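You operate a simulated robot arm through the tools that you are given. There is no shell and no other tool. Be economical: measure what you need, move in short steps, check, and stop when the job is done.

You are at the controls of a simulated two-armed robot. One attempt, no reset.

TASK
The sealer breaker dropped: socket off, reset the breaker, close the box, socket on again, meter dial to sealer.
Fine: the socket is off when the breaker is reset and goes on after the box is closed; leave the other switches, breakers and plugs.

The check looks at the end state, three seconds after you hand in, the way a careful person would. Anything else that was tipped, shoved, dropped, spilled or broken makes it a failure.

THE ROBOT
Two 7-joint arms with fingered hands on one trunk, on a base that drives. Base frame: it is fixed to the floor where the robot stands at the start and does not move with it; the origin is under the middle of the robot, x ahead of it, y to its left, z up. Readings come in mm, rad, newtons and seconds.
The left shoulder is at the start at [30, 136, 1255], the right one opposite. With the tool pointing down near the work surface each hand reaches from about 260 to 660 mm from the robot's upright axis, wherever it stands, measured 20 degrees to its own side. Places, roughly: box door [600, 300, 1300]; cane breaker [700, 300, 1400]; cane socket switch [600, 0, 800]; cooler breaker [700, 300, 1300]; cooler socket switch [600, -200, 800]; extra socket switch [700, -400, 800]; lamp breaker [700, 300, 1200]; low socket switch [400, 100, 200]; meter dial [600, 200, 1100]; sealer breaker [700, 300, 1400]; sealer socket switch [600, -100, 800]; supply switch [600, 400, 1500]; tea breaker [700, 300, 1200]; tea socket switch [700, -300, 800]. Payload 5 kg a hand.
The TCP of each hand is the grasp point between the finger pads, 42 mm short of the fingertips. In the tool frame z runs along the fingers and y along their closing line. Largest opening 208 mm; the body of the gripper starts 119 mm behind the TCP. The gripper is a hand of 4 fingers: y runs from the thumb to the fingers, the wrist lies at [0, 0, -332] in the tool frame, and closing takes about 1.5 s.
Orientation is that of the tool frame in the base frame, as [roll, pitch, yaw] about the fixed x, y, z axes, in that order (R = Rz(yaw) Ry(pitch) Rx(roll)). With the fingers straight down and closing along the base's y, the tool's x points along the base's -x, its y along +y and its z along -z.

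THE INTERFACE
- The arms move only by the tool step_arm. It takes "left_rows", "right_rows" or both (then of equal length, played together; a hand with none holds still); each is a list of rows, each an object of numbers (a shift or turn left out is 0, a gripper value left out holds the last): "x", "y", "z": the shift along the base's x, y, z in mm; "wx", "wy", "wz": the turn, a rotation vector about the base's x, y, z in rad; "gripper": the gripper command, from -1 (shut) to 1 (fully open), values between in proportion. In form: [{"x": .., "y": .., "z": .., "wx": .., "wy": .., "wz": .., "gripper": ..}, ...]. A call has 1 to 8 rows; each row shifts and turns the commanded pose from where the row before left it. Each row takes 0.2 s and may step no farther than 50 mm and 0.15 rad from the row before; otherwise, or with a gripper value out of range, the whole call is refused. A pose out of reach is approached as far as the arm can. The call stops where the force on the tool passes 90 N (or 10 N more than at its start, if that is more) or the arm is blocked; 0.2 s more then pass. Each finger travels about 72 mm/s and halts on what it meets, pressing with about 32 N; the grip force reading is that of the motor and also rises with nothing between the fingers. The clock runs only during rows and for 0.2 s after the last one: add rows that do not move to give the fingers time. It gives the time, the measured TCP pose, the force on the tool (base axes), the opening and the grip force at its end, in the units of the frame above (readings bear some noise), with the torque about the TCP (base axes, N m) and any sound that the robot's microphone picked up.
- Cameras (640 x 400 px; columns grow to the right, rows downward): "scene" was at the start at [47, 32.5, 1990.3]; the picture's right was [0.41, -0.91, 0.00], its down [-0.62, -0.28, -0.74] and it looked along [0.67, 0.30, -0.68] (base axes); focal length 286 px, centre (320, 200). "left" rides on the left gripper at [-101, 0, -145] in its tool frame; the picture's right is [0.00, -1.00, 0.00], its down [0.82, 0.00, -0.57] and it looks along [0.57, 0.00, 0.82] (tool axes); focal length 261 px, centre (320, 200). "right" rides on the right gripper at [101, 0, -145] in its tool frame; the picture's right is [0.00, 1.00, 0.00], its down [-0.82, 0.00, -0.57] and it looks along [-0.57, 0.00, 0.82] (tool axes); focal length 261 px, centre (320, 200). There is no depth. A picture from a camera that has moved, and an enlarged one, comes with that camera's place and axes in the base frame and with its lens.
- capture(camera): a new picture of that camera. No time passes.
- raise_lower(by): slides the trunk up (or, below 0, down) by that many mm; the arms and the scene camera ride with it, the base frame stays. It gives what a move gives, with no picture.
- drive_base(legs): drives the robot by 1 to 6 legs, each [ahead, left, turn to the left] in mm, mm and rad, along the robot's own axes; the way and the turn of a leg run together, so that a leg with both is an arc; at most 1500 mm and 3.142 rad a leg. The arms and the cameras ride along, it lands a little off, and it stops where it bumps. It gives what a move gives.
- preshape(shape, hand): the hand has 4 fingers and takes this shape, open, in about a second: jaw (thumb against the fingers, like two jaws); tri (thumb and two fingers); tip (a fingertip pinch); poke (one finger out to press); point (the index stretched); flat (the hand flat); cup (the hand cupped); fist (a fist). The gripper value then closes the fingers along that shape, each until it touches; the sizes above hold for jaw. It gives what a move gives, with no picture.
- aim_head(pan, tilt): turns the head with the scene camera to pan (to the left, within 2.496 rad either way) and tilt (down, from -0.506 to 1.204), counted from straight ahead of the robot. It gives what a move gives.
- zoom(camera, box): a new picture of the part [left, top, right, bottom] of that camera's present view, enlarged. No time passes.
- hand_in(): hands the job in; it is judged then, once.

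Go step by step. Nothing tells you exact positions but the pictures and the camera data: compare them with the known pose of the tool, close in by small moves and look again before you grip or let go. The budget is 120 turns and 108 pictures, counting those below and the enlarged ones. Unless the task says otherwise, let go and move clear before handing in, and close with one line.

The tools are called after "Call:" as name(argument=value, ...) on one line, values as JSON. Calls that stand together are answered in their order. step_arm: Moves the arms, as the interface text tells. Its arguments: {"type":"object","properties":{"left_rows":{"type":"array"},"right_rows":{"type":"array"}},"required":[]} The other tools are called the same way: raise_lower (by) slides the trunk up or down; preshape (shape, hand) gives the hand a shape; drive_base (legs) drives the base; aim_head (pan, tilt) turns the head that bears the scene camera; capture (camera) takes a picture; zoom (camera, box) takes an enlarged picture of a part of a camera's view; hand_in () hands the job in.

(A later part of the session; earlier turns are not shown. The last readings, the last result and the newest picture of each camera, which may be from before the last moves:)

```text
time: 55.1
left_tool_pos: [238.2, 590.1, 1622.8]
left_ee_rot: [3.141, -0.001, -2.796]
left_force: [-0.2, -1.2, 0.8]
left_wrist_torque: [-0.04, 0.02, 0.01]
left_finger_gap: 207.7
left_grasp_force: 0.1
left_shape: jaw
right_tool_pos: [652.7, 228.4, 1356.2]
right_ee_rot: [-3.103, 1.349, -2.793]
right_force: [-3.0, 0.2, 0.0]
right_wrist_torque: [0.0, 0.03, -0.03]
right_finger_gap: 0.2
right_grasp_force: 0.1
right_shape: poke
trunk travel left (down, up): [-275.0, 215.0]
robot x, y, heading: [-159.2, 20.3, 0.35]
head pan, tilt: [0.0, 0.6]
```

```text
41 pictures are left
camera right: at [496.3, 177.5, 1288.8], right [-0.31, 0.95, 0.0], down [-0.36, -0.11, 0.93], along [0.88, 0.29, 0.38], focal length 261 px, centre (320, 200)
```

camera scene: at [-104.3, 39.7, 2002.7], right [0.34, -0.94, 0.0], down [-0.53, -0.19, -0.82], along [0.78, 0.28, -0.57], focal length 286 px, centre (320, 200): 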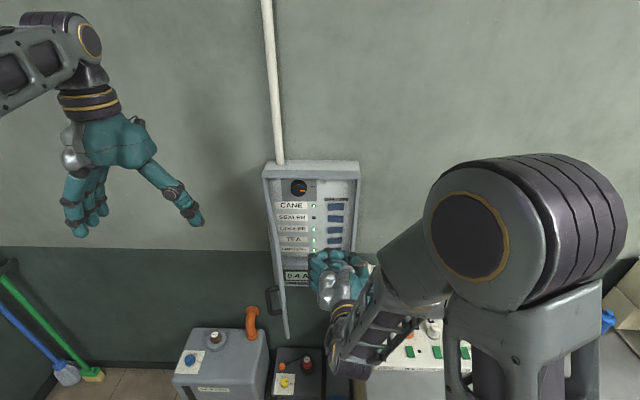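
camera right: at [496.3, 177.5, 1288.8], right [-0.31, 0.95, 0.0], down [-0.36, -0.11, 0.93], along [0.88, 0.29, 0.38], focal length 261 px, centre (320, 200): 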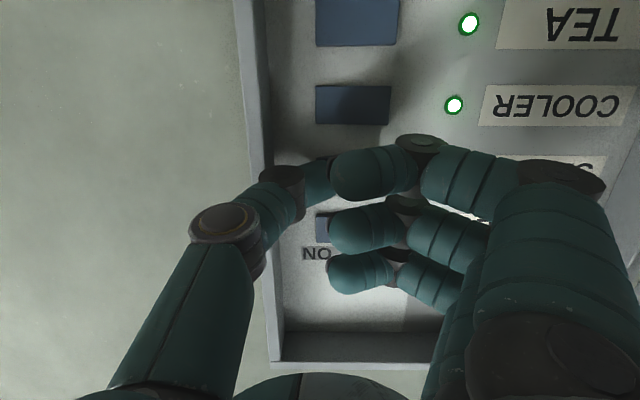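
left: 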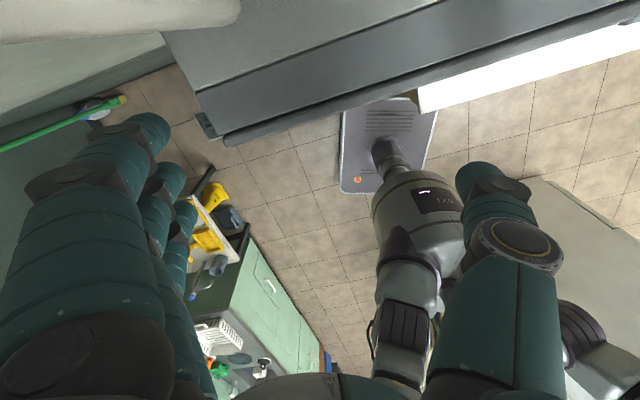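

Contact is just starting (3 N). Continue pressing in 3 mm steps.

Call:
step_arm(right_rows=[{"x": 3, "y": 1}, {"x": 3, "y": 1}, {}])

Call:
step_arm(right_rows=[{"x": 3, "y": 1}, {"x": 3, "y": 1}, {}])

Call:
zoom(camera="scene", box=[250, 150, 390, 290])

```text
time: 55.9
left_tool_pos: [236.4, 589.3, 1621.8]
left_ee_rot: [-3.14, 0.001, -2.795]
left_force: [0.3, 0.1, 0.6]
left_wrist_torque: [-0.01, -0.01, 0.02]
left_finger_gap: 208.1
left_grasp_force: 0.1
left_shape: jaw
right_tool_pos: [657.2, 228.6, 1356.9]
right_ee_rot: [-3.106, 1.349, -2.794]
right_force: [-17.7, -6.8, -1.8]
right_wrist_torque: [-0.05, 0.09, -0.29]
right_finger_gap: 0.0
right_grasp_force: 0.1
right_shape: poke
trunk travel left (down, up): [-275.0, 215.0]
robot x, y, heading: [-163.2, 18.2, 0.347]
head pan, tilt: [0.0, 0.6]
```

```text
time: 56.7
left_tool_pos: [233.4, 587.2, 1623.6]
left_ee_rot: [-3.141, 0.002, -2.798]
left_force: [0.2, 0.0, 0.2]
left_wrist_torque: [0.01, -0.02, 0.04]
left_finger_gap: 207.6
left_grasp_force: 0.1
left_shape: jaw
right_tool_pos: [660.7, 228.4, 1356.6]
right_ee_rot: [-3.105, 1.348, -2.794]
right_force: [-45.3, -24.2, -8.7]
right_wrist_torque: [-0.08, 0.26, -0.41]
right_finger_gap: 0.0
right_grasp_force: 0.0
right_shape: poke
trunk travel left (down, up): [-275.0, 215.0]
robot x, y, heading: [-161.0, 20.4, 0.341]
head pan, tilt: [0.0, 0.6]
```

```text
2.86 times, centred on (320, 220) of scene
camera zoom: at [-112.0, 35.5, 2002.8], right [0.34, -0.94, 0.0], down [-0.53, -0.19, -0.83], along [0.78, 0.28, -0.56], focal length 819 px, centre (320, 143)
```

zoom: 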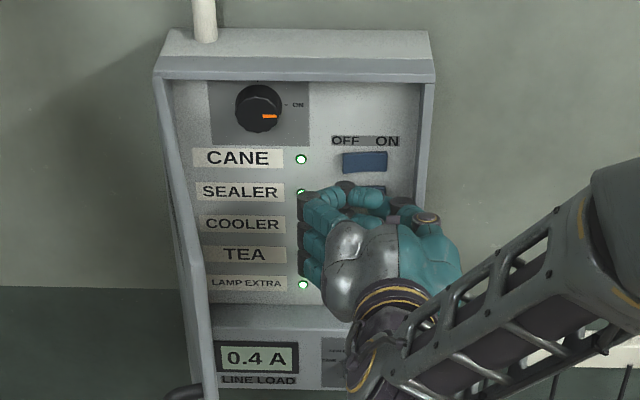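

The sealer lamp appears to be lit. Back straight out and check.

Call:
step_arm(right_rows=[{"x": -14, "y": -5}, {"x": -40, "y": -14}, {"x": -40, "y": -14}, {"x": -40, "y": -14}, {"z": -40}, {"z": -40}, {}])

Call:
zoom(camera="scene", box=[270, 160, 370, 270])

```text
time: 58.3
left_tool_pos: [236.2, 590.1, 1622.6]
left_ee_rot: [-3.141, 0.001, -2.796]
left_force: [-2.4, -0.5, 0.2]
left_wrist_torque: [0.03, -0.13, -0.01]
left_finger_gap: 208.0
left_grasp_force: 0.0
left_shape: jaw
right_tool_pos: [529.0, 184.5, 1276.4]
right_ee_rot: [-3.107, 1.351, -2.796]
right_force: [-1.6, -0.6, 0.5]
right_wrist_torque: [0.01, 0.02, 0.02]
right_finger_gap: 0.2
right_grasp_force: 0.1
right_shape: poke
trunk travel left (down, up): [-275.0, 215.0]
robot x, y, heading: [-161.2, 16.0, 0.345]
head pan, tilt: [0.0, 0.6]
```

```text
3.64 times, centred on (320, 215) of scene
camera zoom: at [-108.0, 37.9, 2002.9], right [0.34, -0.94, 0.0], down [-0.53, -0.19, -0.83], along [0.78, 0.28, -0.56], focal length 1042 px, centre (320, 146)
```

zoom: 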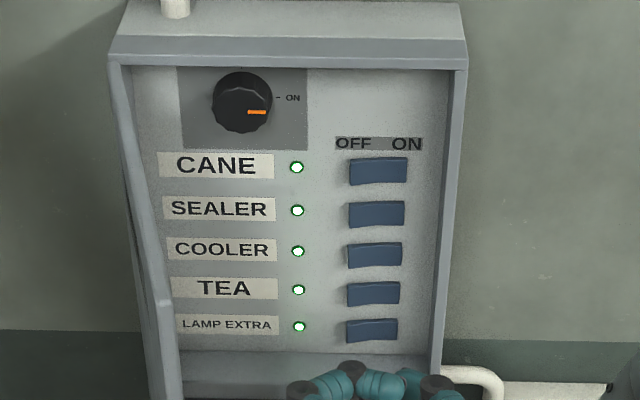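

The breaker is reset: all five lamps are lit. Now I clear the right hand out of the door's sweep to the right, and make the left hand a forward-tilted fist to swing the door shut.

Call:
preshape(hand="left", shape="fist")

Call:
step_arm(right_rows=[{"x": 15, "y": -42}, {"x": 15, "y": -42}, {"x": 0, "y": -46}, {"x": -40, "y": -14}, {"x": -30, "y": -10}, {}, {}], left_rows=[{"wx": 0.05, "wy": -0.14}, {"wx": 0.05, "wy": -0.14}, {"wx": 0.05, "wy": -0.14}, {"wx": 0.05, "wy": -0.14}, {"wx": 0.05, "wy": -0.14}, {"wx": 0.05, "wy": -0.14}, {}])

Call:
capture(camera="scene")

Call:
capture(camera="left")

```text
time: 59.2
left_tool_pos: [238.7, 589.8, 1622.0]
left_ee_rot: [3.141, 0.0, -2.796]
left_force: [0.0, 0.7, -0.4]
left_wrist_torque: [0.0, -0.03, 0.01]
left_finger_gap: 0.1
left_grasp_force: 0.1
left_shape: fist
right_tool_pos: [530.3, 185.3, 1276.2]
right_ee_rot: [-3.107, 1.351, -2.794]
right_force: [-0.6, -0.1, 0.1]
right_wrist_torque: [-0.01, 0.03, 0.03]
right_finger_gap: 0.2
right_grasp_force: 0.0
right_shape: poke
trunk travel left (down, up): [-275.0, 215.0]
robot x, y, heading: [-160.7, 19.5, 0.348]
head pan, tilt: [0.0, 0.6]
```

```text
time: 60.8
left_tool_pos: [238.5, 592.9, 1620.3]
left_ee_rot: [-3.138, 0.891, -2.794]
left_force: [0.7, 1.2, -0.4]
left_wrist_torque: [-0.12, 0.01, -0.15]
left_finger_gap: 0.0
left_grasp_force: 0.0
left_shape: fist
right_tool_pos: [504.8, 152.7, 1253.5]
right_ee_rot: [-3.102, 1.35, -2.79]
right_force: [1.2, 1.5, 0.0]
right_wrist_torque: [-0.04, -0.06, -0.04]
right_finger_gap: 0.0
right_grasp_force: 0.0
right_shape: poke
right hand out of reach, approached as far as the arm can: row 1, 2, 3, 4, 5
trunk travel left (down, up): [-275.0, 215.0]
robot x, y, heading: [-162.2, 23.4, 0.345]
head pan, tilt: [0.0, 0.6]
```

```text
38 pictures are left
camera scene: at [-104.7, 41.2, 2002.6], right [0.34, -0.94, 0.0], down [-0.53, -0.19, -0.82], along [0.78, 0.28, -0.57], focal length 286 px, centre (320, 200)
```

scene: 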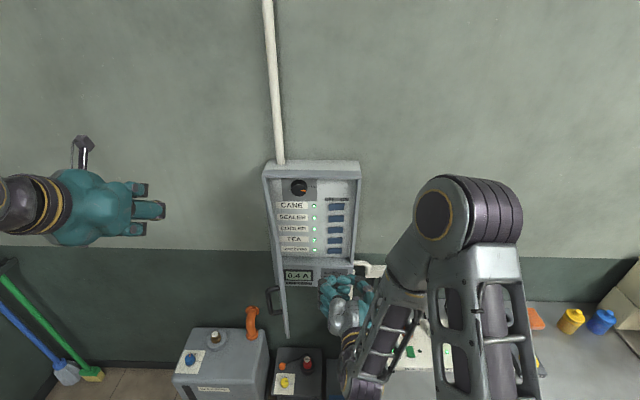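

```text
37 pictures are left
camera left: at [192.4, 576.9, 1791.1], right [0.34, -0.94, 0.01], down [-0.9, -0.33, -0.28], along [0.26, 0.09, -0.96], focal length 261 px, centre (320, 200)
```

left: 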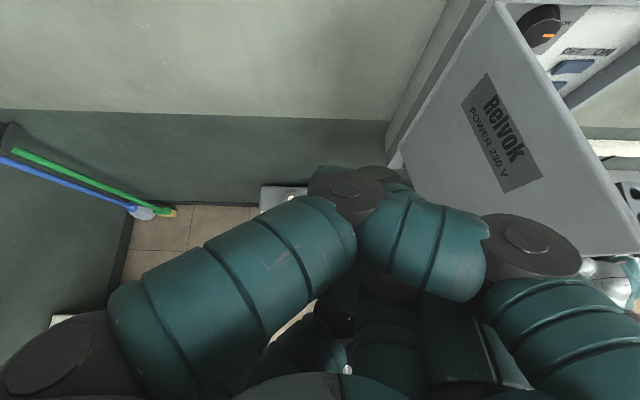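

The right arm can't go farther right at this height, so I lower it below the door's bottom edge instead, while the left fist comes down to door height.

Call:
step_arm(right_rows=[{"x": -10, "y": -4, "z": -45}, {"x": -10, "y": -4, "z": -45, "wx": -0.033, "wy": 0.094}, {"z": -45, "wx": -0.033, "wy": 0.094}, {"z": -45, "wx": -0.033, "wy": 0.094}, {"z": -20, "wx": -0.033, "wy": 0.094}, {}], left_rows=[{"z": -40}, {"z": -40}, {"z": -40}, {"z": -40}, {"z": -40}, {}])

Call:
capture(camera="scene")

Call:
capture(camera="left")

```text
time: 62.2
left_tool_pos: [239.7, 589.0, 1420.4]
left_ee_rot: [-3.141, 0.89, -2.794]
left_force: [0.5, -0.9, -0.7]
left_wrist_torque: [0.0, 0.02, 0.01]
left_finger_gap: 0.0
left_grasp_force: 0.1
left_shape: fist
right_tool_pos: [484.8, 143.7, 1053.0]
right_ee_rot: [-3.114, 0.951, -2.802]
right_force: [0.2, -0.2, -0.5]
right_wrist_torque: [0.03, 0.0, 0.02]
right_finger_gap: 0.0
right_grasp_force: 0.0
right_shape: poke
trunk travel left (down, up): [-275.0, 215.0]
robot x, y, heading: [-161.1, 17.2, 0.349]
head pan, tilt: [0.0, 0.6]
```

```text
36 pictures are left
camera scene: at [-105.4, 38.2, 2002.7], right [0.34, -0.94, 0.0], down [-0.53, -0.19, -0.82], along [0.78, 0.28, -0.57], focal length 286 px, centre (320, 200)
```

scene: 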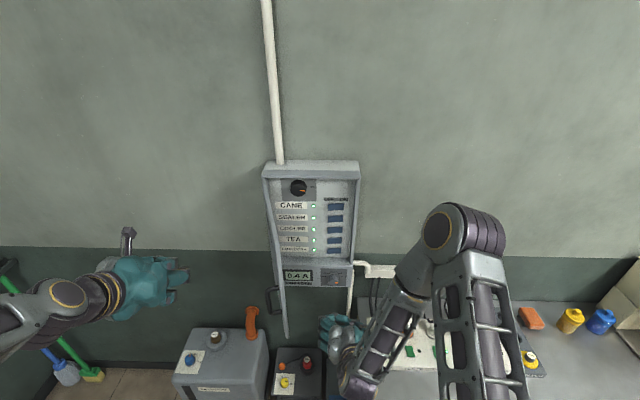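

```text
35 pictures are left
camera left: at [193.0, 573.7, 1591.1], right [0.34, -0.94, 0.0], down [-0.9, -0.33, -0.28], along [0.26, 0.09, -0.96], focal length 261 px, centre (320, 200)
```

left: 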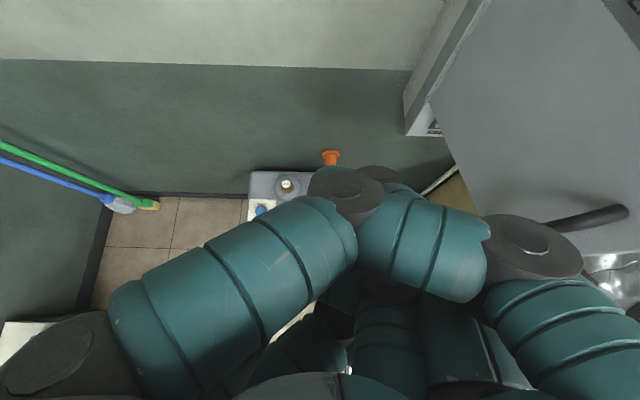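

Right hand is below the door, left fist is level with the upper door. Now push the door's outer face to the right.

Call:
step_arm(left_rows=[{"x": 27, "y": -27}, {"x": 27, "y": -27}, {"x": 14, "y": -38}, {"x": 14, "y": -38}, {"x": 14, "y": -38}, {}])

Call:
capture(camera="scene")

Call:
capture(camera="left")

```text
time: 63.6
left_tool_pos: [332.6, 424.1, 1422.1]
left_ee_rot: [-3.135, 0.893, -2.792]
left_force: [0.0, 1.6, -0.8]
left_wrist_torque: [-0.1, -0.03, -0.11]
left_finger_gap: 0.0
left_grasp_force: 0.0
left_shape: fist
right_tool_pos: [485.4, 145.8, 1053.9]
right_ee_rot: [-3.111, 0.951, -2.8]
right_force: [0.6, -0.1, -0.1]
right_wrist_torque: [-0.04, -0.02, -0.07]
right_finger_gap: 0.0
right_grasp_force: 0.0
right_shape: poke
trunk travel left (down, up): [-275.0, 215.0]
robot x, y, heading: [-164.2, 20.4, 0.347]
head pan, tilt: [0.0, 0.6]
```

```text
34 pictures are left
camera scene: at [-106.5, 40.6, 2002.7], right [0.34, -0.94, 0.0], down [-0.53, -0.19, -0.83], along [0.78, 0.28, -0.56], focal length 286 px, centre (320, 200)
```

scene: 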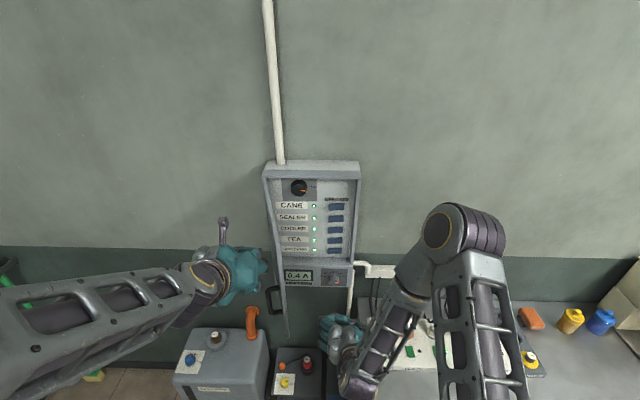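

```text
33 pictures are left
camera left: at [286.2, 408.1, 1591.5], right [0.34, -0.94, 0.01], down [-0.9, -0.33, -0.28], along [0.26, 0.09, -0.96], focal length 261 px, centre (320, 200)
```

left: 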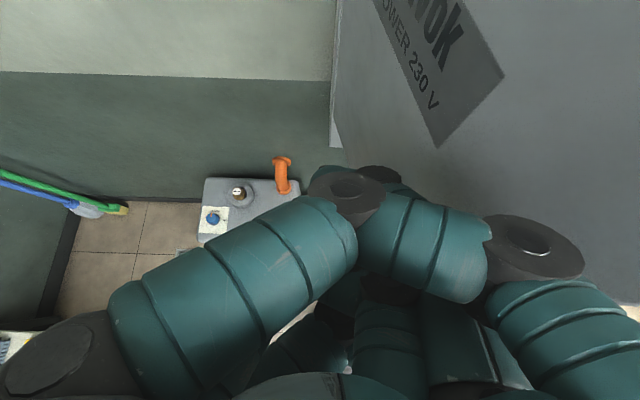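

Call:
step_arm(left_rows=[{"x": 6.3, "y": -41.3}, {"x": 18.4, "y": -36.4}, {"x": 18.4, "y": -36.4}, {}])

Call:
step_arm(left_rows=[{"x": 29.2, "y": -25.1}, {"x": 29.2, "y": -25.1}, {}])

Call:
capture(camera="scene")

Call:
capture(camera="left")

```text
time: 64.6
left_tool_pos: [376.4, 310.2, 1421.5]
left_ee_rot: [-3.135, 0.894, -2.793]
left_force: [-0.2, 2.0, -1.3]
left_wrist_torque: [-0.15, -0.03, -0.18]
left_finger_gap: 0.0
left_grasp_force: 0.0
left_shape: fist
right_tool_pos: [484.5, 145.2, 1053.5]
right_ee_rot: [-3.113, 0.951, -2.798]
right_force: [-0.6, 1.1, -0.1]
right_wrist_torque: [-0.06, -0.02, -0.07]
right_finger_gap: 0.3
right_grasp_force: 0.2
right_shape: poke
trunk travel left (down, up): [-275.0, 215.0]
robot x, y, heading: [-159.7, 19.3, 0.342]
head pan, tilt: [0.0, 0.6]
```

```text
time: 65.4
left_tool_pos: [436.1, 252.5, 1428.4]
left_ee_rot: [-3.011, 0.876, -2.708]
left_force: [-0.7, -0.1, 0.6]
left_wrist_torque: [-0.03, -0.02, -0.04]
left_finger_gap: 0.0
left_grasp_force: 0.0
left_shape: fist
right_tool_pos: [482.9, 143.7, 1053.6]
right_ee_rot: [-3.114, 0.953, -2.8]
right_force: [-0.6, 0.3, -0.2]
right_wrist_torque: [0.03, 0.03, 0.02]
right_finger_gap: 0.0
right_grasp_force: 0.1
right_shape: poke
trunk travel left (down, up): [-275.0, 215.0]
robot x, y, heading: [-161.9, 15.8, 0.347]
head pan, tilt: [0.0, 0.6]
```

```text
32 pictures are left
camera scene: at [-103.8, 30.6, 2002.7], right [0.25, -0.97, 0.0], down [-0.55, -0.14, -0.83], along [0.8, 0.2, -0.56], focal length 286 px, centre (320, 200)
```

scene: 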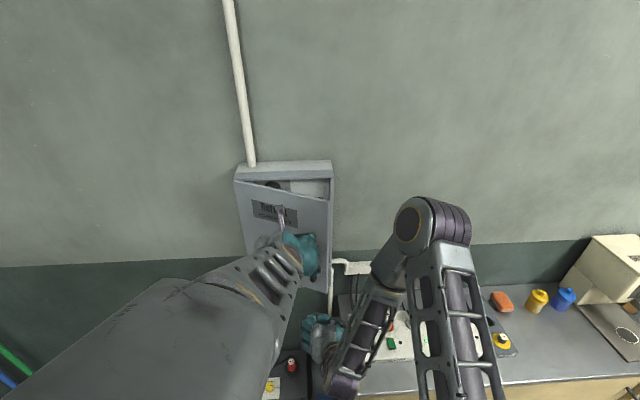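

```text
31 pictures are left
camera left: at [386.8, 250.4, 1599.3], right [0.33, -0.94, 0.09], down [-0.9, -0.34, -0.27], along [0.28, 0.01, -0.96], focal length 261 px, centre (320, 200)
```

left: 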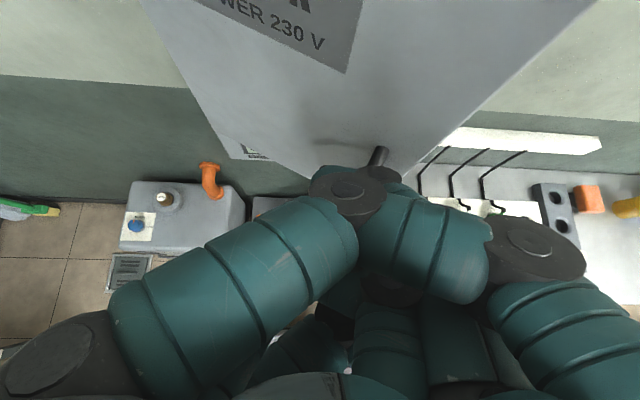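

The door is about 25° from shut. I push it on with the left fist, straight toward the wall.

Call:
step_arm(left_rows=[{"x": 30, "y": 0}, {"x": 28, "y": 4}, {"x": 23.5, "y": 8.4}, {"x": 23.5, "y": 8.4}, {}])

Call:
capture(camera="left")

Call:
zoom(camera="scene", box=[200, 140, 380, 320])

```text
time: 66.6
left_tool_pos: [539.7, 275.8, 1422.7]
left_ee_rot: [-3.14, 0.892, -2.799]
left_force: [-0.9, -0.7, 0.4]
left_wrist_torque: [0.04, 0.03, 0.01]
left_finger_gap: 0.0
left_grasp_force: 0.1
left_shape: fist
right_tool_pos: [484.1, 141.7, 1054.5]
right_ee_rot: [-3.112, 0.951, -2.801]
right_force: [-0.1, -0.8, -0.3]
right_wrist_torque: [0.07, -0.02, 0.01]
right_finger_gap: 0.1
right_grasp_force: 0.1
right_shape: poke
trunk travel left (down, up): [-275.0, 215.0]
robot x, y, heading: [-162.8, 22.0, 0.344]
head pan, tilt: [0.0, 0.6]
```

```text
30 pictures are left
camera left: at [493.7, 260.7, 1592.9], right [0.34, -0.94, 0.0], down [-0.9, -0.33, -0.28], along [0.27, 0.09, -0.96], focal length 261 px, centre (320, 200)
```

left: 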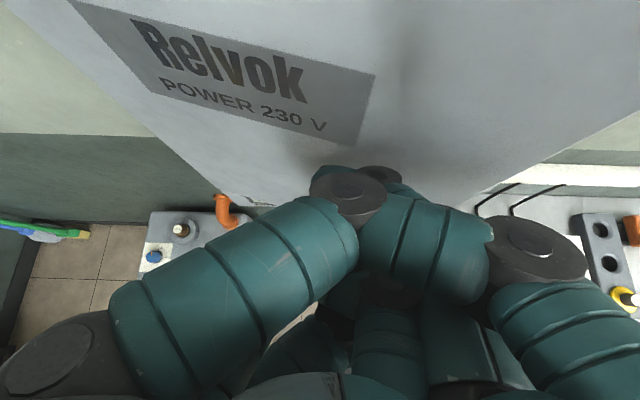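

```text
2.22 times, centred on (290, 230) of scene
camera zoom: at [-106.6, 36.7, 2002.8], right [0.34, -0.94, 0.0], down [-0.53, -0.19, -0.83], along [0.78, 0.28, -0.56], focal length 637 px, centre (387, 133)
```

zoom: 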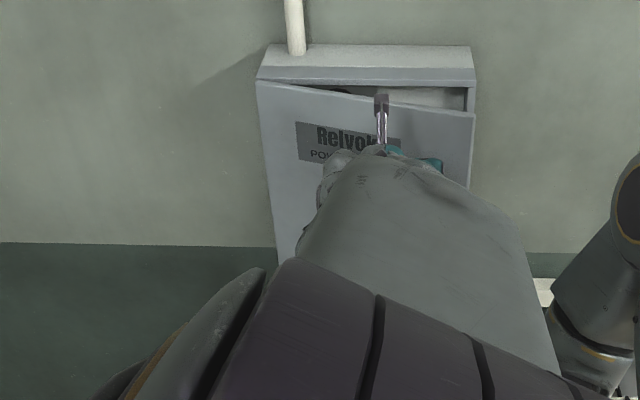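

About 12° left. Continue forward, finishing in small steps until it seats.

Call:
step_arm(left_rows=[{"x": 16, "y": 3}, {"x": 14, "y": 5}, {"x": 9.4, "y": 3.4}, {"x": 6, "y": 2}, {}])

Call:
zoom(camera="scene", box=[240, 140, 380, 280])

```text
time: 67.8
left_tool_pos: [586.8, 292.3, 1421.9]
left_ee_rot: [-3.139, 0.889, -2.794]
left_force: [-0.6, -0.2, -0.1]
left_wrist_torque: [-0.05, 0.03, -0.05]
left_finger_gap: 0.0
left_grasp_force: 0.1
left_shape: fist
right_tool_pos: [483.8, 144.4, 1053.7]
right_ee_rot: [-3.114, 0.951, -2.798]
right_force: [0.0, 0.3, 0.3]
right_wrist_torque: [-0.03, 0.0, 0.01]
right_finger_gap: 0.2
right_grasp_force: 0.0
right_shape: poke
trunk travel left (down, up): [-275.0, 215.0]
robot x, y, heading: [-160.3, 24.2, 0.346]
head pan, tilt: [0.0, 0.6]
```

```text
2.86 times, centred on (310, 210) of scene
camera zoom: at [-105.8, 39.1, 2002.7], right [0.34, -0.94, 0.0], down [-0.53, -0.19, -0.83], along [0.78, 0.28, -0.56], focal length 819 px, centre (349, 171)
```

zoom: 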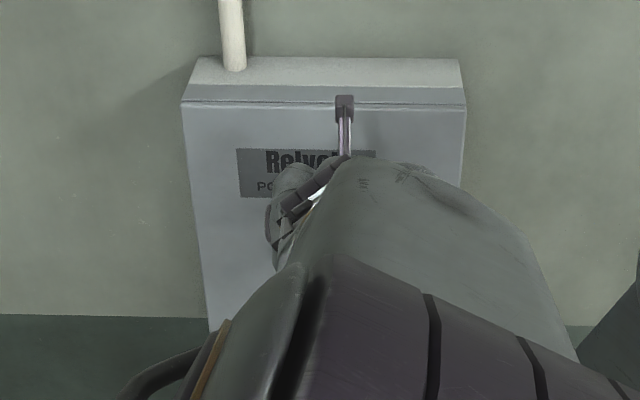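

It looks shut. I press a few mm more to seat it.

Call:
step_arm(left_rows=[{"x": 4, "y": 1.4}, {"x": 4, "y": 1.4}, {}])

Call:
step_arm(left_rows=[{"x": 4, "y": 1.4}, {"x": 4, "y": 1.4}, {}])

```text
time: 68.6
left_tool_pos: [594.1, 294.3, 1423.5]
left_ee_rot: [-3.138, 0.892, -2.794]
left_force: [0.3, 0.5, -0.4]
left_wrist_torque: [-0.08, 0.0, 0.02]
left_finger_gap: 0.0
left_grasp_force: 0.1
left_shape: fist
right_tool_pos: [484.0, 143.5, 1052.6]
right_ee_rot: [-3.114, 0.952, -2.8]
right_force: [-0.1, 0.3, -0.4]
right_wrist_torque: [0.01, 0.0, 0.05]
right_finger_gap: 0.1
right_grasp_force: 0.0
right_shape: poke
trunk travel left (down, up): [-275.0, 215.0]
robot x, y, heading: [-161.1, 19.8, 0.349]
head pan, tilt: [0.0, 0.6]
```

```text
time: 69.4
left_tool_pos: [601.5, 296.9, 1420.6]
left_ee_rot: [-3.14, 0.892, -2.796]
left_force: [-6.1, -2.4, -2.1]
left_wrist_torque: [-0.03, 0.32, 0.13]
left_finger_gap: 0.0
left_grasp_force: 0.0
left_shape: fist
right_tool_pos: [483.6, 143.9, 1052.8]
right_ee_rot: [-3.113, 0.952, -2.8]
right_force: [-0.3, 0.2, -0.3]
right_wrist_torque: [0.04, -0.02, 0.01]
right_finger_gap: 0.0
right_grasp_force: 0.0
right_shape: poke
trunk travel left (down, up): [-275.0, 215.0]
robot x, y, heading: [-160.2, 22.7, 0.346]
head pan, tilt: [0.0, 0.6]
```

Call:
step_arm(left_rows=[{"x": 4, "y": 1.4}, {"x": 3, "y": 1}, {}])

Call:
step_arm(left_rows=[{"x": -30, "y": -11}, {"x": -45, "y": -16}, {"x": -45, "y": -16}, {"x": -20, "y": 40}, {"x": -20, "y": 40}, {"x": -20, "y": 40}, {"x": -20, "y": 40}, {}])

Call:
capture(camera="scene")

Call:
zoom(camera="scene", box=[240, 150, 400, 310])

```text
time: 70.2
left_tool_pos: [605.1, 297.4, 1422.0]
left_ee_rot: [-3.14, 0.891, -2.797]
left_force: [-31.4, -14.9, -10.8]
left_wrist_torque: [-0.26, 0.72, 0.17]
left_finger_gap: 0.2
left_grasp_force: 0.0
left_shape: fist
right_tool_pos: [481.3, 142.4, 1055.0]
right_ee_rot: [-3.113, 0.953, -2.801]
right_force: [0.0, 0.1, -0.1]
right_wrist_torque: [-0.03, -0.01, 0.01]
right_finger_gap: 0.2
right_grasp_force: 0.1
right_shape: poke
trunk travel left (down, up): [-275.0, 215.0]
robot x, y, heading: [-160.6, 18.4, 0.341]
head pan, tilt: [0.0, 0.6]
```

```text
time: 72.0
left_tool_pos: [411.2, 414.3, 1421.9]
left_ee_rot: [3.142, 0.892, -2.8]
left_force: [1.5, -0.7, -0.1]
left_wrist_torque: [0.03, 0.11, 0.14]
left_finger_gap: 0.1
left_grasp_force: 0.1
left_shape: fist
right_tool_pos: [484.9, 141.0, 1053.9]
right_ee_rot: [-3.116, 0.948, -2.802]
right_force: [0.4, -1.2, 0.4]
right_wrist_torque: [0.09, 0.0, 0.09]
right_finger_gap: 0.3
right_grasp_force: 0.0
right_shape: poke
trunk travel left (down, up): [-275.0, 215.0]
robot x, y, heading: [-162.0, 23.7, 0.341]
head pan, tilt: [0.0, 0.6]
```

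```text
27 pictures are left
camera scene: at [-104.2, 35.5, 2002.7], right [0.34, -0.94, 0.0], down [-0.53, -0.19, -0.82], along [0.78, 0.28, -0.57], focal length 286 px, centre (320, 200)
```

scene: 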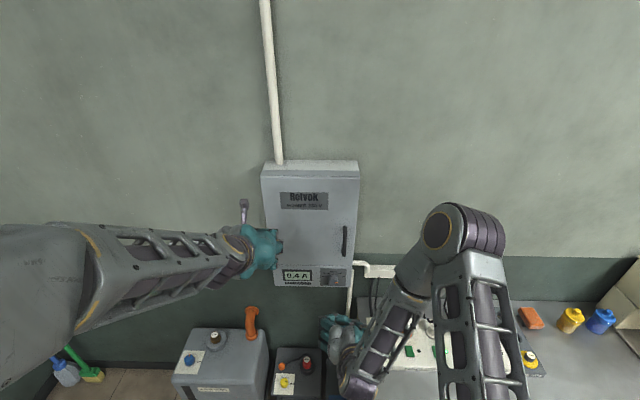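

```text
2.50 times, centred on (320, 230) of scene
camera zoom: at [-104.2, 35.5, 2002.7], right [0.34, -0.94, 0.0], down [-0.53, -0.19, -0.82], along [0.78, 0.28, -0.57], focal length 716 px, centre (320, 125)
```

zoom: 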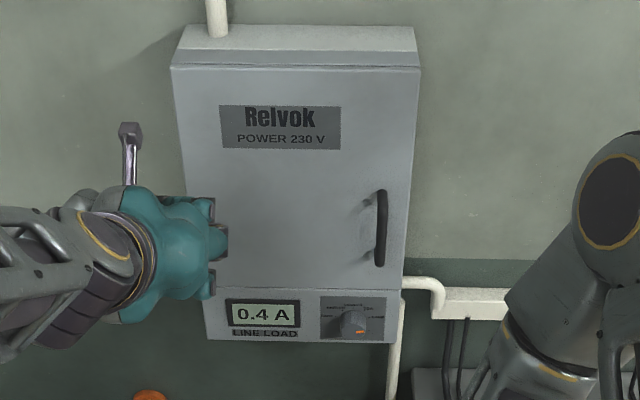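

The box is shut. Now the right hand goes to the strip to press the near (on) end of the sealer rocker; I bring it in front at a safe height.

Call:
step_arm(right_rows=[{"x": -4, "y": -45}, {"x": -4, "y": -45}, {"y": -45, "wx": -0.028, "wy": 0.08}, {"y": -45, "wx": -0.028, "wy": 0.08}, {"y": -40, "wx": -0.028, "wy": 0.08}, {"x": 10, "y": -34, "z": -20, "wz": -0.04}, {"x": 20, "z": -30}, {}])

Call:
capture(camera="right")

```text
time: 73.8
left_tool_pos: [406.0, 416.9, 1425.0]
left_ee_rot: [-3.136, 0.891, -2.794]
left_force: [-0.6, -0.1, 0.5]
left_wrist_torque: [-0.06, -0.08, -0.06]
left_finger_gap: 0.0
left_grasp_force: 0.0
left_shape: fist
right_tool_pos: [510.4, -53.7, 1003.8]
right_ee_rot: [-3.114, 0.696, -2.842]
right_force: [0.0, -0.4, 0.4]
right_wrist_torque: [-0.02, -0.04, -0.07]
right_finger_gap: 0.0
right_grasp_force: 0.0
right_shape: poke
right hand out of reach, approached as far as the arm can: row 1, 2
trunk travel left (down, up): [-275.0, 215.0]
robot x, y, heading: [-161.5, 20.9, 0.344]
head pan, tilt: [0.0, 0.6]
```

```text
25 pictures are left
camera right: at [344.7, -99.4, 1050.8], right [-0.28, 0.96, -0.02], down [0.25, 0.09, 0.96], along [0.93, 0.26, -0.26], focal length 261 px, centre (320, 200)
```

right: 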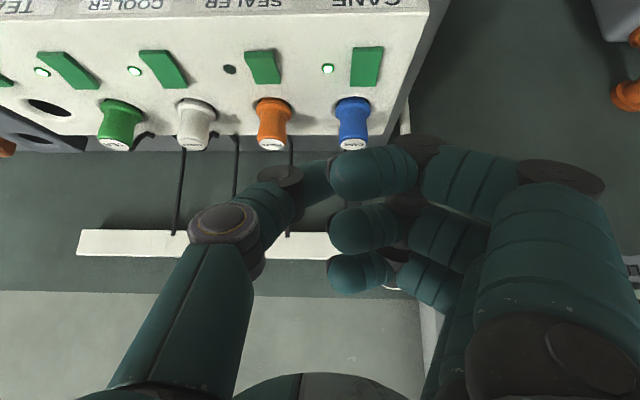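

The strip is unchanged. Move over the near end of the sealer rocker and lower to about 30 mm above it.

Call:
step_arm(right_rows=[{"x": 15, "y": -20}, {"x": 15, "y": -20}, {"x": 15, "y": -20}, {"z": -30}, {"z": -30}, {"z": -20}, {}])

Call:
capture(camera="right")

```text
time: 75.4
left_tool_pos: [410.2, 417.2, 1421.2]
left_ee_rot: [-3.139, 0.89, -2.793]
left_force: [0.2, -0.3, 0.2]
left_wrist_torque: [-0.08, 0.0, -0.05]
left_finger_gap: 0.0
left_grasp_force: 0.1
left_shape: fist
right_tool_pos: [556.2, -115.0, 923.5]
right_ee_rot: [-3.113, 0.695, -2.841]
right_force: [-0.3, -0.1, -0.7]
right_wrist_torque: [-0.03, 0.02, -0.01]
right_finger_gap: 0.1
right_grasp_force: 0.0
right_shape: poke
trunk travel left (down, up): [-275.0, 215.0]
robot x, y, heading: [-160.1, 22.1, 0.346]
head pan, tilt: [0.0, 0.6]
```

```text
24 pictures are left
camera right: at [391.2, -160.2, 970.7], right [-0.28, 0.96, -0.02], down [0.25, 0.09, 0.96], along [0.93, 0.26, -0.26], focal length 261 px, centre (320, 200)
```

right: 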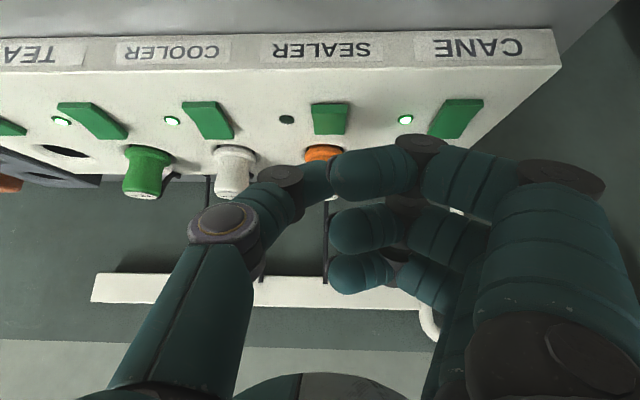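

Call:
step_arm(right_rows=[{"z": -14}, {"z": -12}, {"z": -6}, {"z": -5}, {}])

Call:
zoom(camera="right", box=[260, 90, 400, 220])

```text
time: 76.6
left_tool_pos: [410.0, 418.1, 1423.4]
left_ee_rot: [-3.137, 0.892, -2.794]
left_force: [-0.6, 0.2, -0.3]
left_wrist_torque: [-0.05, 0.06, -0.04]
left_finger_gap: 0.1
left_grasp_force: 0.1
left_shape: fist
right_tool_pos: [556.5, -113.7, 887.6]
right_ee_rot: [-3.114, 0.698, -2.842]
right_force: [-0.3, -0.3, 0.4]
right_wrist_torque: [0.01, 0.0, 0.0]
right_finger_gap: 0.0
right_grasp_force: 0.1
right_shape: poke
trunk travel left (down, up): [-275.0, 215.0]
robot x, y, heading: [-159.7, 18.3, 0.339]
head pan, tilt: [0.0, 0.6]
```

```text
3.08 times, centred on (330, 155) of right
camera zoom: at [391.4, -160.3, 933.4], right [-0.28, 0.96, -0.02], down [0.25, 0.09, 0.96], along [0.93, 0.26, -0.26], focal length 802 px, centre (289, 338)
```

zoom: 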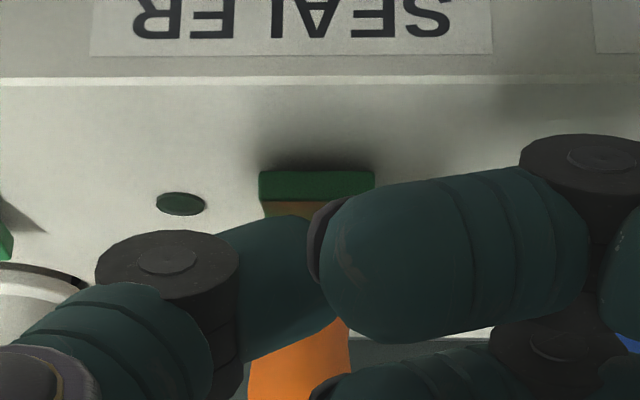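

The thumb tip is over the near half. Press on in small steps.

Call:
step_arm(right_rows=[{"z": -4}, {"z": -3}, {}])

Call:
step_arm(right_rows=[{"z": -3}, {"z": -3}, {}])

Call:
zoom(camera="right", box=[260, 90, 400, 220])

```text
time: 77.4
left_tool_pos: [409.5, 416.8, 1423.2]
left_ee_rot: [-3.139, 0.892, -2.795]
left_force: [0.0, 0.0, 0.0]
left_wrist_torque: [0.0, 0.02, 0.0]
left_finger_gap: 0.0
left_grasp_force: 0.0
left_shape: fist
right_tool_pos: [557.0, -114.3, 879.6]
right_ee_rot: [-3.115, 0.697, -2.841]
right_force: [-0.2, -0.2, 6.6]
right_wrist_torque: [0.05, -0.1, -0.02]
right_finger_gap: 0.0
right_grasp_force: 0.0
right_shape: poke
trunk travel left (down, up): [-275.0, 215.0]
robot x, y, heading: [-159.6, 22.4, 0.344]
head pan, tilt: [0.0, 0.6]
```

```text
time: 78.2
left_tool_pos: [406.1, 416.2, 1424.6]
left_ee_rot: [-3.139, 0.893, -2.794]
left_force: [0.3, -0.4, -0.6]
left_wrist_torque: [-0.07, -0.01, -0.04]
left_finger_gap: 0.0
left_grasp_force: 0.0
left_shape: fist
right_tool_pos: [558.1, -114.2, 880.2]
right_ee_rot: [-3.11, 0.704, -2.837]
right_force: [3.6, -15.8, 56.8]
right_wrist_torque: [0.07, -1.11, -0.34]
right_finger_gap: 0.0
right_grasp_force: 0.1
right_shape: poke
trunk travel left (down, up): [-275.0, 215.0]
robot x, y, heading: [-162.7, 19.2, 0.343]
head pan, tilt: [0.0, 0.6]
```

```text
3.08 times, centred on (330, 155) of right
camera zoom: at [392.4, -161.3, 923.7], right [-0.27, 0.96, -0.02], down [0.24, 0.09, 0.97], along [0.93, 0.26, -0.25], focal length 802 px, centre (289, 338)
```

zoom: 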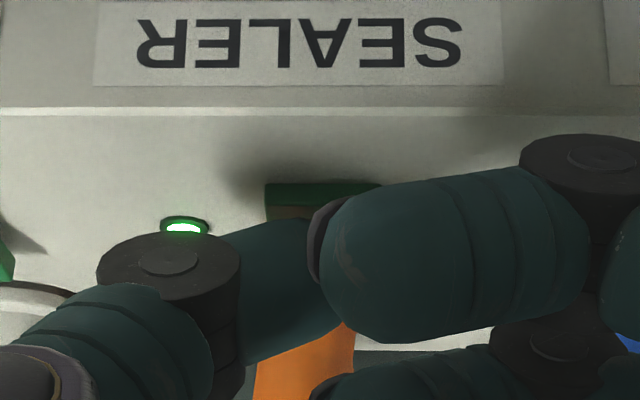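

The sealer socket lamp is lit. Lift off and look at the meter dial.

Call:
step_arm(right_rows=[{"z": 20}, {"z": 40}, {"z": 40, "x": -20}, {"x": -30, "z": 20}, {}])

Call:
zoom(camera="right", box=[0, 0, 440, 180])

Call:
zoom(camera="scene", box=[310, 258, 360, 294])

```text
time: 79.4
left_tool_pos: [411.3, 416.0, 1422.0]
left_ee_rot: [-3.14, 0.892, -2.796]
left_force: [0.9, -0.5, -0.2]
left_wrist_torque: [-0.05, 0.07, 0.0]
left_finger_gap: 0.1
left_grasp_force: 0.0
left_shape: fist
right_tool_pos: [506.6, -113.7, 994.8]
right_ee_rot: [-3.116, 0.693, -2.844]
right_force: [1.0, 0.0, -0.9]
right_wrist_torque: [0.0, 0.05, 0.01]
right_finger_gap: 0.1
right_grasp_force: 0.1
right_shape: poke
trunk travel left (down, up): [-275.0, 215.0]
robot x, y, heading: [-161.1, 19.1, 0.348]
head pan, tilt: [0.0, 0.6]
```

```text
1.45 times, centred on (220, 90) of right
camera zoom: at [341.8, -159.8, 1040.6], right [-0.27, 0.96, -0.02], down [0.25, 0.09, 0.96], along [0.93, 0.26, -0.26], focal length 379 px, centre (466, 360)
```

zoom: 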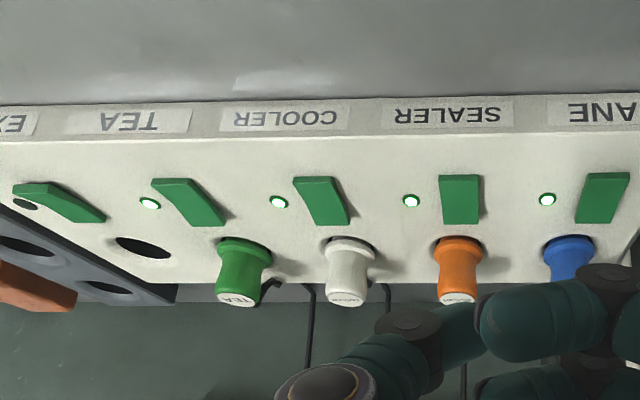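

```text
11.11 times, centred on (335, 276) of scene
camera zoom: at [-104.1, 38.6, 2002.5], right [0.34, -0.94, 0.0], down [-0.53, -0.19, -0.82], along [0.78, 0.28, -0.57], focal length 3183 px, centre (153, -644)
```

zoom: 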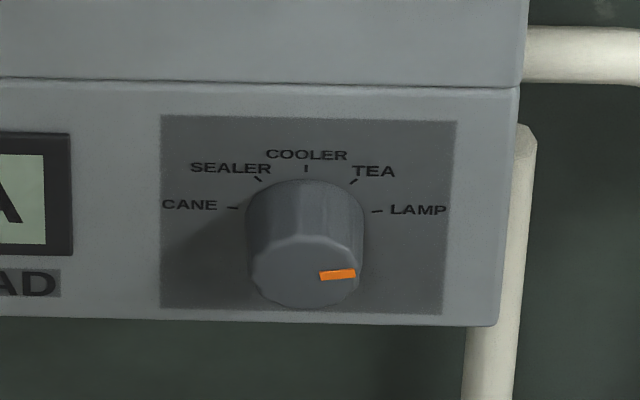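

Socket and strip look right, all four lamps lit. The dial points at LAMP; SEALER is 135° counter-clockwise, knob axis near [656, 252, 1083]. I bring the right hand level in front of it, then open it to jaw.

Call:
step_arm(right_rows=[{"x": -12, "y": 40, "z": 20, "wx": 0.041, "wy": -0.115}, {"x": -12, "y": 40, "z": 20, "wx": 0.041, "wy": -0.115}, {"y": 45, "z": 15, "wx": 0.041, "wy": -0.115}, {"y": 45, "z": 15, "wx": 0.041, "wy": -0.115}, {"y": 45, "z": 10, "wx": 0.041, "wy": -0.115}, {"y": 45, "z": 8, "wx": 0.041, "wy": -0.115}, {"x": 10, "y": 40, "wx": 0.041, "wy": -0.115}, {"x": 10, "y": 16, "wz": 0.05}])

Call:
preshape(hand="right", shape="jaw")

Call:
capture(camera="right")

```text
time: 81.2
left_tool_pos: [410.1, 417.7, 1421.7]
left_ee_rot: [-3.138, 0.889, -2.794]
left_force: [0.9, 0.8, -0.6]
left_wrist_torque: [-0.09, 0.02, -0.07]
left_finger_gap: 0.1
left_grasp_force: 0.0
left_shape: fist
right_tool_pos: [594.9, -34.0, 1244.6]
right_ee_rot: [2.782, 1.453, -3.017]
right_force: [1.0, 0.3, 0.0]
right_wrist_torque: [0.04, -0.01, -0.05]
right_finger_gap: 0.0
right_grasp_force: 0.1
right_shape: poke
right hand out of reach, approached as far as the arm can: row 2, 3, 4, 5, 6, 7
trunk travel left (down, up): [-275.0, 215.0]
robot x, y, heading: [-164.0, 23.6, 0.343]
head pan, tilt: [0.0, 0.6]
```

```text
time: 82.1
left_tool_pos: [409.4, 416.8, 1421.1]
left_ee_rot: [-3.138, 0.892, -2.796]
left_force: [0.1, 0.3, -1.0]
left_wrist_torque: [-0.02, 0.02, -0.06]
left_finger_gap: 0.0
left_grasp_force: 0.0
left_shape: fist
right_tool_pos: [593.8, -35.4, 1245.3]
right_ee_rot: [2.783, 1.452, -3.016]
right_force: [-0.2, -0.4, 0.2]
right_wrist_torque: [0.0, 0.02, 0.0]
right_finger_gap: 207.9
right_grasp_force: 0.1
right_shape: jaw
trunk travel left (down, up): [-275.0, 215.0]
robot x, y, heading: [-164.8, 17.9, 0.343]
head pan, tilt: [0.0, 0.6]
```

```text
19 pictures are left
camera right: at [453.8, -103.2, 1161.3], right [-0.46, 0.89, 0.05], down [-0.4, -0.26, 0.88], along [0.79, 0.39, 0.48], focal length 261 px, centre (320, 200)
```

right: 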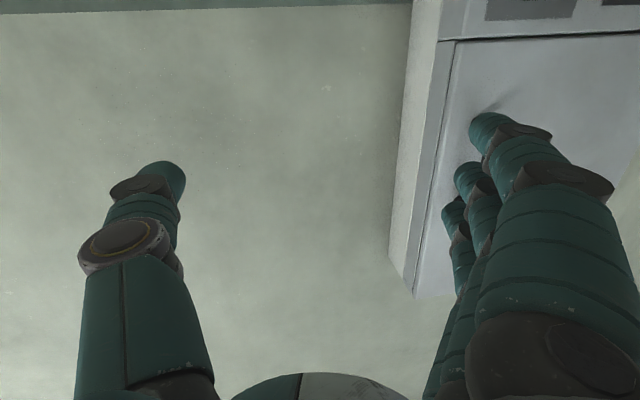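

The folded arm wandered up and right (nothing touched). I'll back the base 170 mm so the right arm has room, then move toward the dial.

Call:
drive_base(legs=[[-170, 0, 0]])

Call:
step_arm(right_rows=[{"y": 30, "z": -20, "wz": -0.07}, {"y": 30, "z": -20, "wz": -0.07}, {"y": 35, "z": -25}, {}])

```text
time: 83.5
left_tool_pos: [249.4, 358.8, 1423.4]
left_ee_rot: [-3.139, 0.895, -2.796]
left_force: [-1.5, -1.7, 0.6]
left_wrist_torque: [0.01, -0.07, 0.02]
left_finger_gap: 0.0
left_grasp_force: 0.2
left_shape: fist
right_tool_pos: [433.3, -92.7, 1246.2]
right_ee_rot: [2.78, 1.454, -3.02]
right_force: [-0.9, -0.4, 0.5]
right_wrist_torque: [-0.03, 0.06, -0.01]
right_finger_gap: 207.9
right_grasp_force: 0.1
right_shape: jaw
trunk travel left (down, up): [-275.0, 215.0]
robot x, y, heading: [-322.7, -37.9, 0.347]
head pan, tilt: [0.0, 0.6]
```

```text
time: 84.5
left_tool_pos: [251.6, 358.8, 1424.3]
left_ee_rot: [-3.139, 0.892, -2.798]
left_force: [-1.2, -0.4, 0.5]
left_wrist_torque: [-0.01, -0.01, 0.02]
left_finger_gap: 0.0
left_grasp_force: 0.1
left_shape: fist
right_tool_pos: [449.5, -75.4, 1230.7]
right_ee_rot: [2.812, 1.424, -3.008]
right_force: [-0.7, -0.2, 0.4]
right_wrist_torque: [-0.02, 0.02, 0.01]
right_finger_gap: 207.7
right_grasp_force: 0.1
right_shape: jaw
right hand out of reach, approached as far as the arm can: row 1, 2, 3
trunk travel left (down, up): [-275.0, 215.0]
robot x, y, heading: [-322.0, -34.4, 0.344]
head pan, tilt: [0.0, 0.6]
```

Still at the folding limit; I first extend the arm forward, then move left and down toward the dial.

Call:
step_arm(right_rows=[{"x": 35, "y": 13}, {"x": 35, "y": 13}, {"x": 28, "y": 11}, {}])

Call:
step_arm(right_rows=[{"x": -5, "y": 35, "z": -15}, {"x": -5, "y": 35, "z": -15}, {"x": -5, "y": 35, "z": -15}, {}])

```text
time: 85.5
left_tool_pos: [250.3, 359.7, 1421.3]
left_ee_rot: [-3.139, 0.891, -2.798]
left_force: [-0.4, 0.0, -0.2]
left_wrist_torque: [0.0, 0.04, -0.03]
left_finger_gap: 0.2
left_grasp_force: 0.0
left_shape: fist
right_tool_pos: [552.1, -46.3, 1235.6]
right_ee_rot: [2.807, 1.429, -3.022]
right_force: [-1.1, 0.1, 0.5]
right_wrist_torque: [-0.04, 0.04, 0.01]
right_finger_gap: 207.9
right_grasp_force: 0.3
right_shape: jaw
right hand out of reach, approached as far as the arm can: row 1
trunk travel left (down, up): [-275.0, 215.0]
robot x, y, heading: [-320.9, -34.5, 0.344]
head pan, tilt: [0.0, 0.6]
```

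```text
time: 86.5
left_tool_pos: [250.8, 357.5, 1422.1]
left_ee_rot: [-3.139, 0.892, -2.797]
left_force: [-0.1, 0.2, 0.4]
left_wrist_torque: [-0.01, -0.02, 0.0]
left_finger_gap: 0.1
left_grasp_force: 0.0
left_shape: fist
right_tool_pos: [569.4, -8.4, 1234.1]
right_ee_rot: [2.818, 1.415, -2.986]
right_force: [-1.0, 0.2, 1.0]
right_wrist_torque: [0.02, 0.02, 0.04]
right_finger_gap: 208.1
right_grasp_force: 0.0
right_shape: jaw
right hand out of reach, approached as far as the arm can: row 1, 2, 3
trunk travel left (down, up): [-275.0, 215.0]
robot x, y, heading: [-322.2, -36.2, 0.345]
head pan, tilt: [0.0, 0.6]
```

The right arm is stuck at a joint limit there, but the left arm faces the dial directly. I tuck the right hand away to the right and bring the left hand, open and level, in front of the dial.

Call:
preshape(hand="right", shape="fist")

Call:
preshape(hand="left", shape="jaw")

Call:
step_arm(right_rows=[{"x": -5, "y": -30}, {"x": -5, "y": -30}, {"x": -5, "y": -30}, {"x": -10, "y": -20}, {}, {}, {}, {}], left_rows=[{"x": 20, "y": -19, "z": -40, "wx": 0.029, "wy": -0.08}, {"x": 20, "y": -19, "z": -40, "wx": 0.029, "wy": -0.08}, {"x": 20, "y": -19, "z": -40, "wx": 0.029, "wy": -0.08}, {"x": 20, "y": -19, "z": -40, "wx": 0.029, "wy": -0.08}, {"x": 20, "y": -19, "z": -40, "wx": 0.029, "wy": -0.08}, {"x": 20, "y": -19, "z": -40, "wx": 0.029, "wy": -0.08}, {"x": 20, "y": -19, "z": -40, "wx": 0.029, "wy": -0.08}, {"x": 20, "y": -19, "z": -40, "wx": 0.029, "wy": -0.08}])

Call:
capture(camera="left")

```text
time: 87.5
left_tool_pos: [250.5, 358.8, 1422.9]
left_ee_rot: [-3.138, 0.892, -2.797]
left_force: [0.4, 0.0, -0.6]
left_wrist_torque: [-0.02, 0.01, 0.05]
left_finger_gap: 0.0
left_grasp_force: 0.1
left_shape: fist
right_tool_pos: [570.5, -7.5, 1233.5]
right_ee_rot: [2.819, 1.413, -2.985]
right_force: [-0.3, -0.2, 0.4]
right_wrist_torque: [-0.03, 0.02, -0.02]
right_finger_gap: 0.2
right_grasp_force: 0.1
right_shape: fist
trunk travel left (down, up): [-275.0, 215.0]
robot x, y, heading: [-322.8, -37.8, 0.344]
head pan, tilt: [0.0, 0.6]
```

```text
time: 88.3
left_tool_pos: [251.1, 358.6, 1422.8]
left_ee_rot: [-3.141, 0.891, -2.798]
left_force: [0.1, 0.4, 0.2]
left_wrist_torque: [0.04, 0.01, 0.0]
left_finger_gap: 207.5
left_grasp_force: 0.0
left_shape: jaw
right_tool_pos: [569.6, -8.4, 1232.7]
right_ee_rot: [2.819, 1.413, -2.987]
right_force: [1.2, -1.1, -0.3]
right_wrist_torque: [0.06, -0.02, 0.06]
right_finger_gap: 0.0
right_grasp_force: 0.0
right_shape: fist
trunk travel left (down, up): [-275.0, 215.0]
robot x, y, heading: [-322.3, -37.1, 0.344]
head pan, tilt: [0.0, 0.6]
```

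```text
time: 90.2
left_tool_pos: [410.6, 205.4, 1137.0]
left_ee_rot: [2.436, 1.567, 2.78]
left_force: [-1.8, 0.0, -1.0]
left_wrist_torque: [0.0, -0.01, 0.04]
left_finger_gap: 208.0
left_grasp_force: 0.1
left_shape: jaw
left hand out of reach, approached as far as the arm can: row 8
right_tool_pos: [546.4, -120.3, 1237.2]
right_ee_rot: [2.802, 1.437, -3.038]
right_force: [-0.4, -1.7, 0.7]
right_wrist_torque: [-0.04, 0.15, 0.09]
right_finger_gap: 0.0
right_grasp_force: 0.1
right_shape: fist
right hand out of reach, approached as far as the arm can: row 1
trunk travel left (down, up): [-275.0, 215.0]
robot x, y, heading: [-322.1, -35.0, 0.342]
head pan, tilt: [0.0, 0.6]
```

```text
18 pictures are left
camera left: at [274.5, 156.7, 1239.8], right [0.34, -0.94, 0.0], down [-0.54, -0.2, -0.82], along [0.77, 0.27, -0.57], focal length 261 px, centre (320, 200)
```

left: 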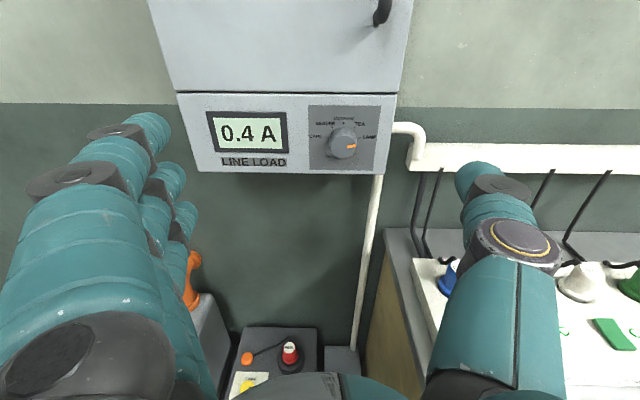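

Excellent view: the knob front is about 226 mm ahead, 37 mm to the right and 54 mm below the left TCP. I align with it, then pre-roll the hand clockwise to gain range.

Call:
step_arm(left_rows=[{"x": 39, "y": 0.9, "z": -18}, {"x": 39, "y": 0.9, "z": -18}, {"x": 39, "y": 0.9, "z": -18}, {}])

Call:
step_arm(left_rows=[{"wx": 0.138, "wy": 0.05}, {"wx": 0.138, "wy": 0.05}, {"wx": 0.138, "wy": 0.05}, {"wx": 0.138, "wy": 0.05}, {"wx": 0.138, "wy": 0.05}, {"wx": 0.138, "wy": 0.05}, {"wx": 0.138, "wy": 0.05}, {"wx": 0.138, "wy": 0.05}])

Call:
capture(camera="left")

```text
time: 91.2
left_tool_pos: [508.5, 186.1, 1156.2]
left_ee_rot: [2.228, 1.57, 2.572]
left_force: [-1.3, -0.3, 0.2]
left_wrist_torque: [-0.03, 0.02, -0.02]
left_finger_gap: 207.9
left_grasp_force: 0.0
left_shape: jaw
left hand out of reach, approached as far as the arm can: row 1, 2, 3
right_tool_pos: [544.7, -121.7, 1236.8]
right_ee_rot: [2.806, 1.437, -3.035]
right_force: [-0.1, -0.1, -0.4]
right_wrist_torque: [-0.01, 0.02, 0.0]
right_finger_gap: 0.0
right_grasp_force: 0.0
right_shape: fist
trunk travel left (down, up): [-275.0, 215.0]
robot x, y, heading: [-322.5, -37.7, 0.343]
head pan, tilt: [0.0, 0.6]
```

```text
time: 93.0
left_tool_pos: [507.7, 186.8, 1154.9]
left_ee_rot: [1.576, 0.392, 1.917]
left_force: [0.7, -0.5, -0.3]
left_wrist_torque: [0.02, 0.01, 0.01]
left_finger_gap: 207.9
left_grasp_force: 0.1
left_shape: jaw
right_tool_pos: [545.5, -122.1, 1236.4]
right_ee_rot: [2.805, 1.434, -3.036]
right_force: [-0.4, -0.4, 0.3]
right_wrist_torque: [0.01, 0.02, 0.05]
right_finger_gap: 0.0
right_grasp_force: 0.1
right_shape: fist
trunk travel left (down, up): [-275.0, 215.0]
robot x, y, heading: [-316.9, -36.8, 0.342]
head pan, tilt: [0.0, 0.6]
```

```text
17 pictures are left
camera left: at [403.8, 51.0, 1195.5], right [0.13, -0.37, -0.92], down [-0.79, 0.52, -0.32], along [0.59, 0.77, -0.22], focal length 261 px, centre (320, 200)
```

left: 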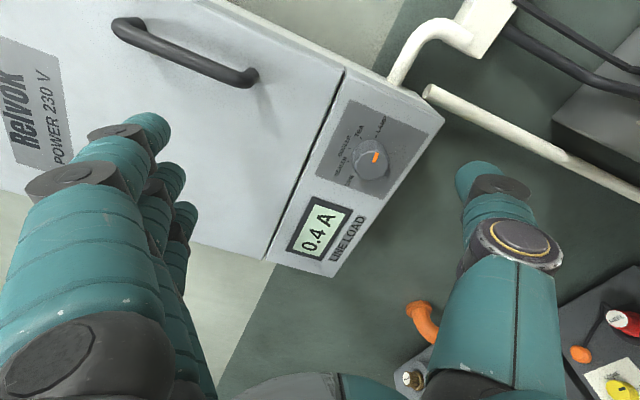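

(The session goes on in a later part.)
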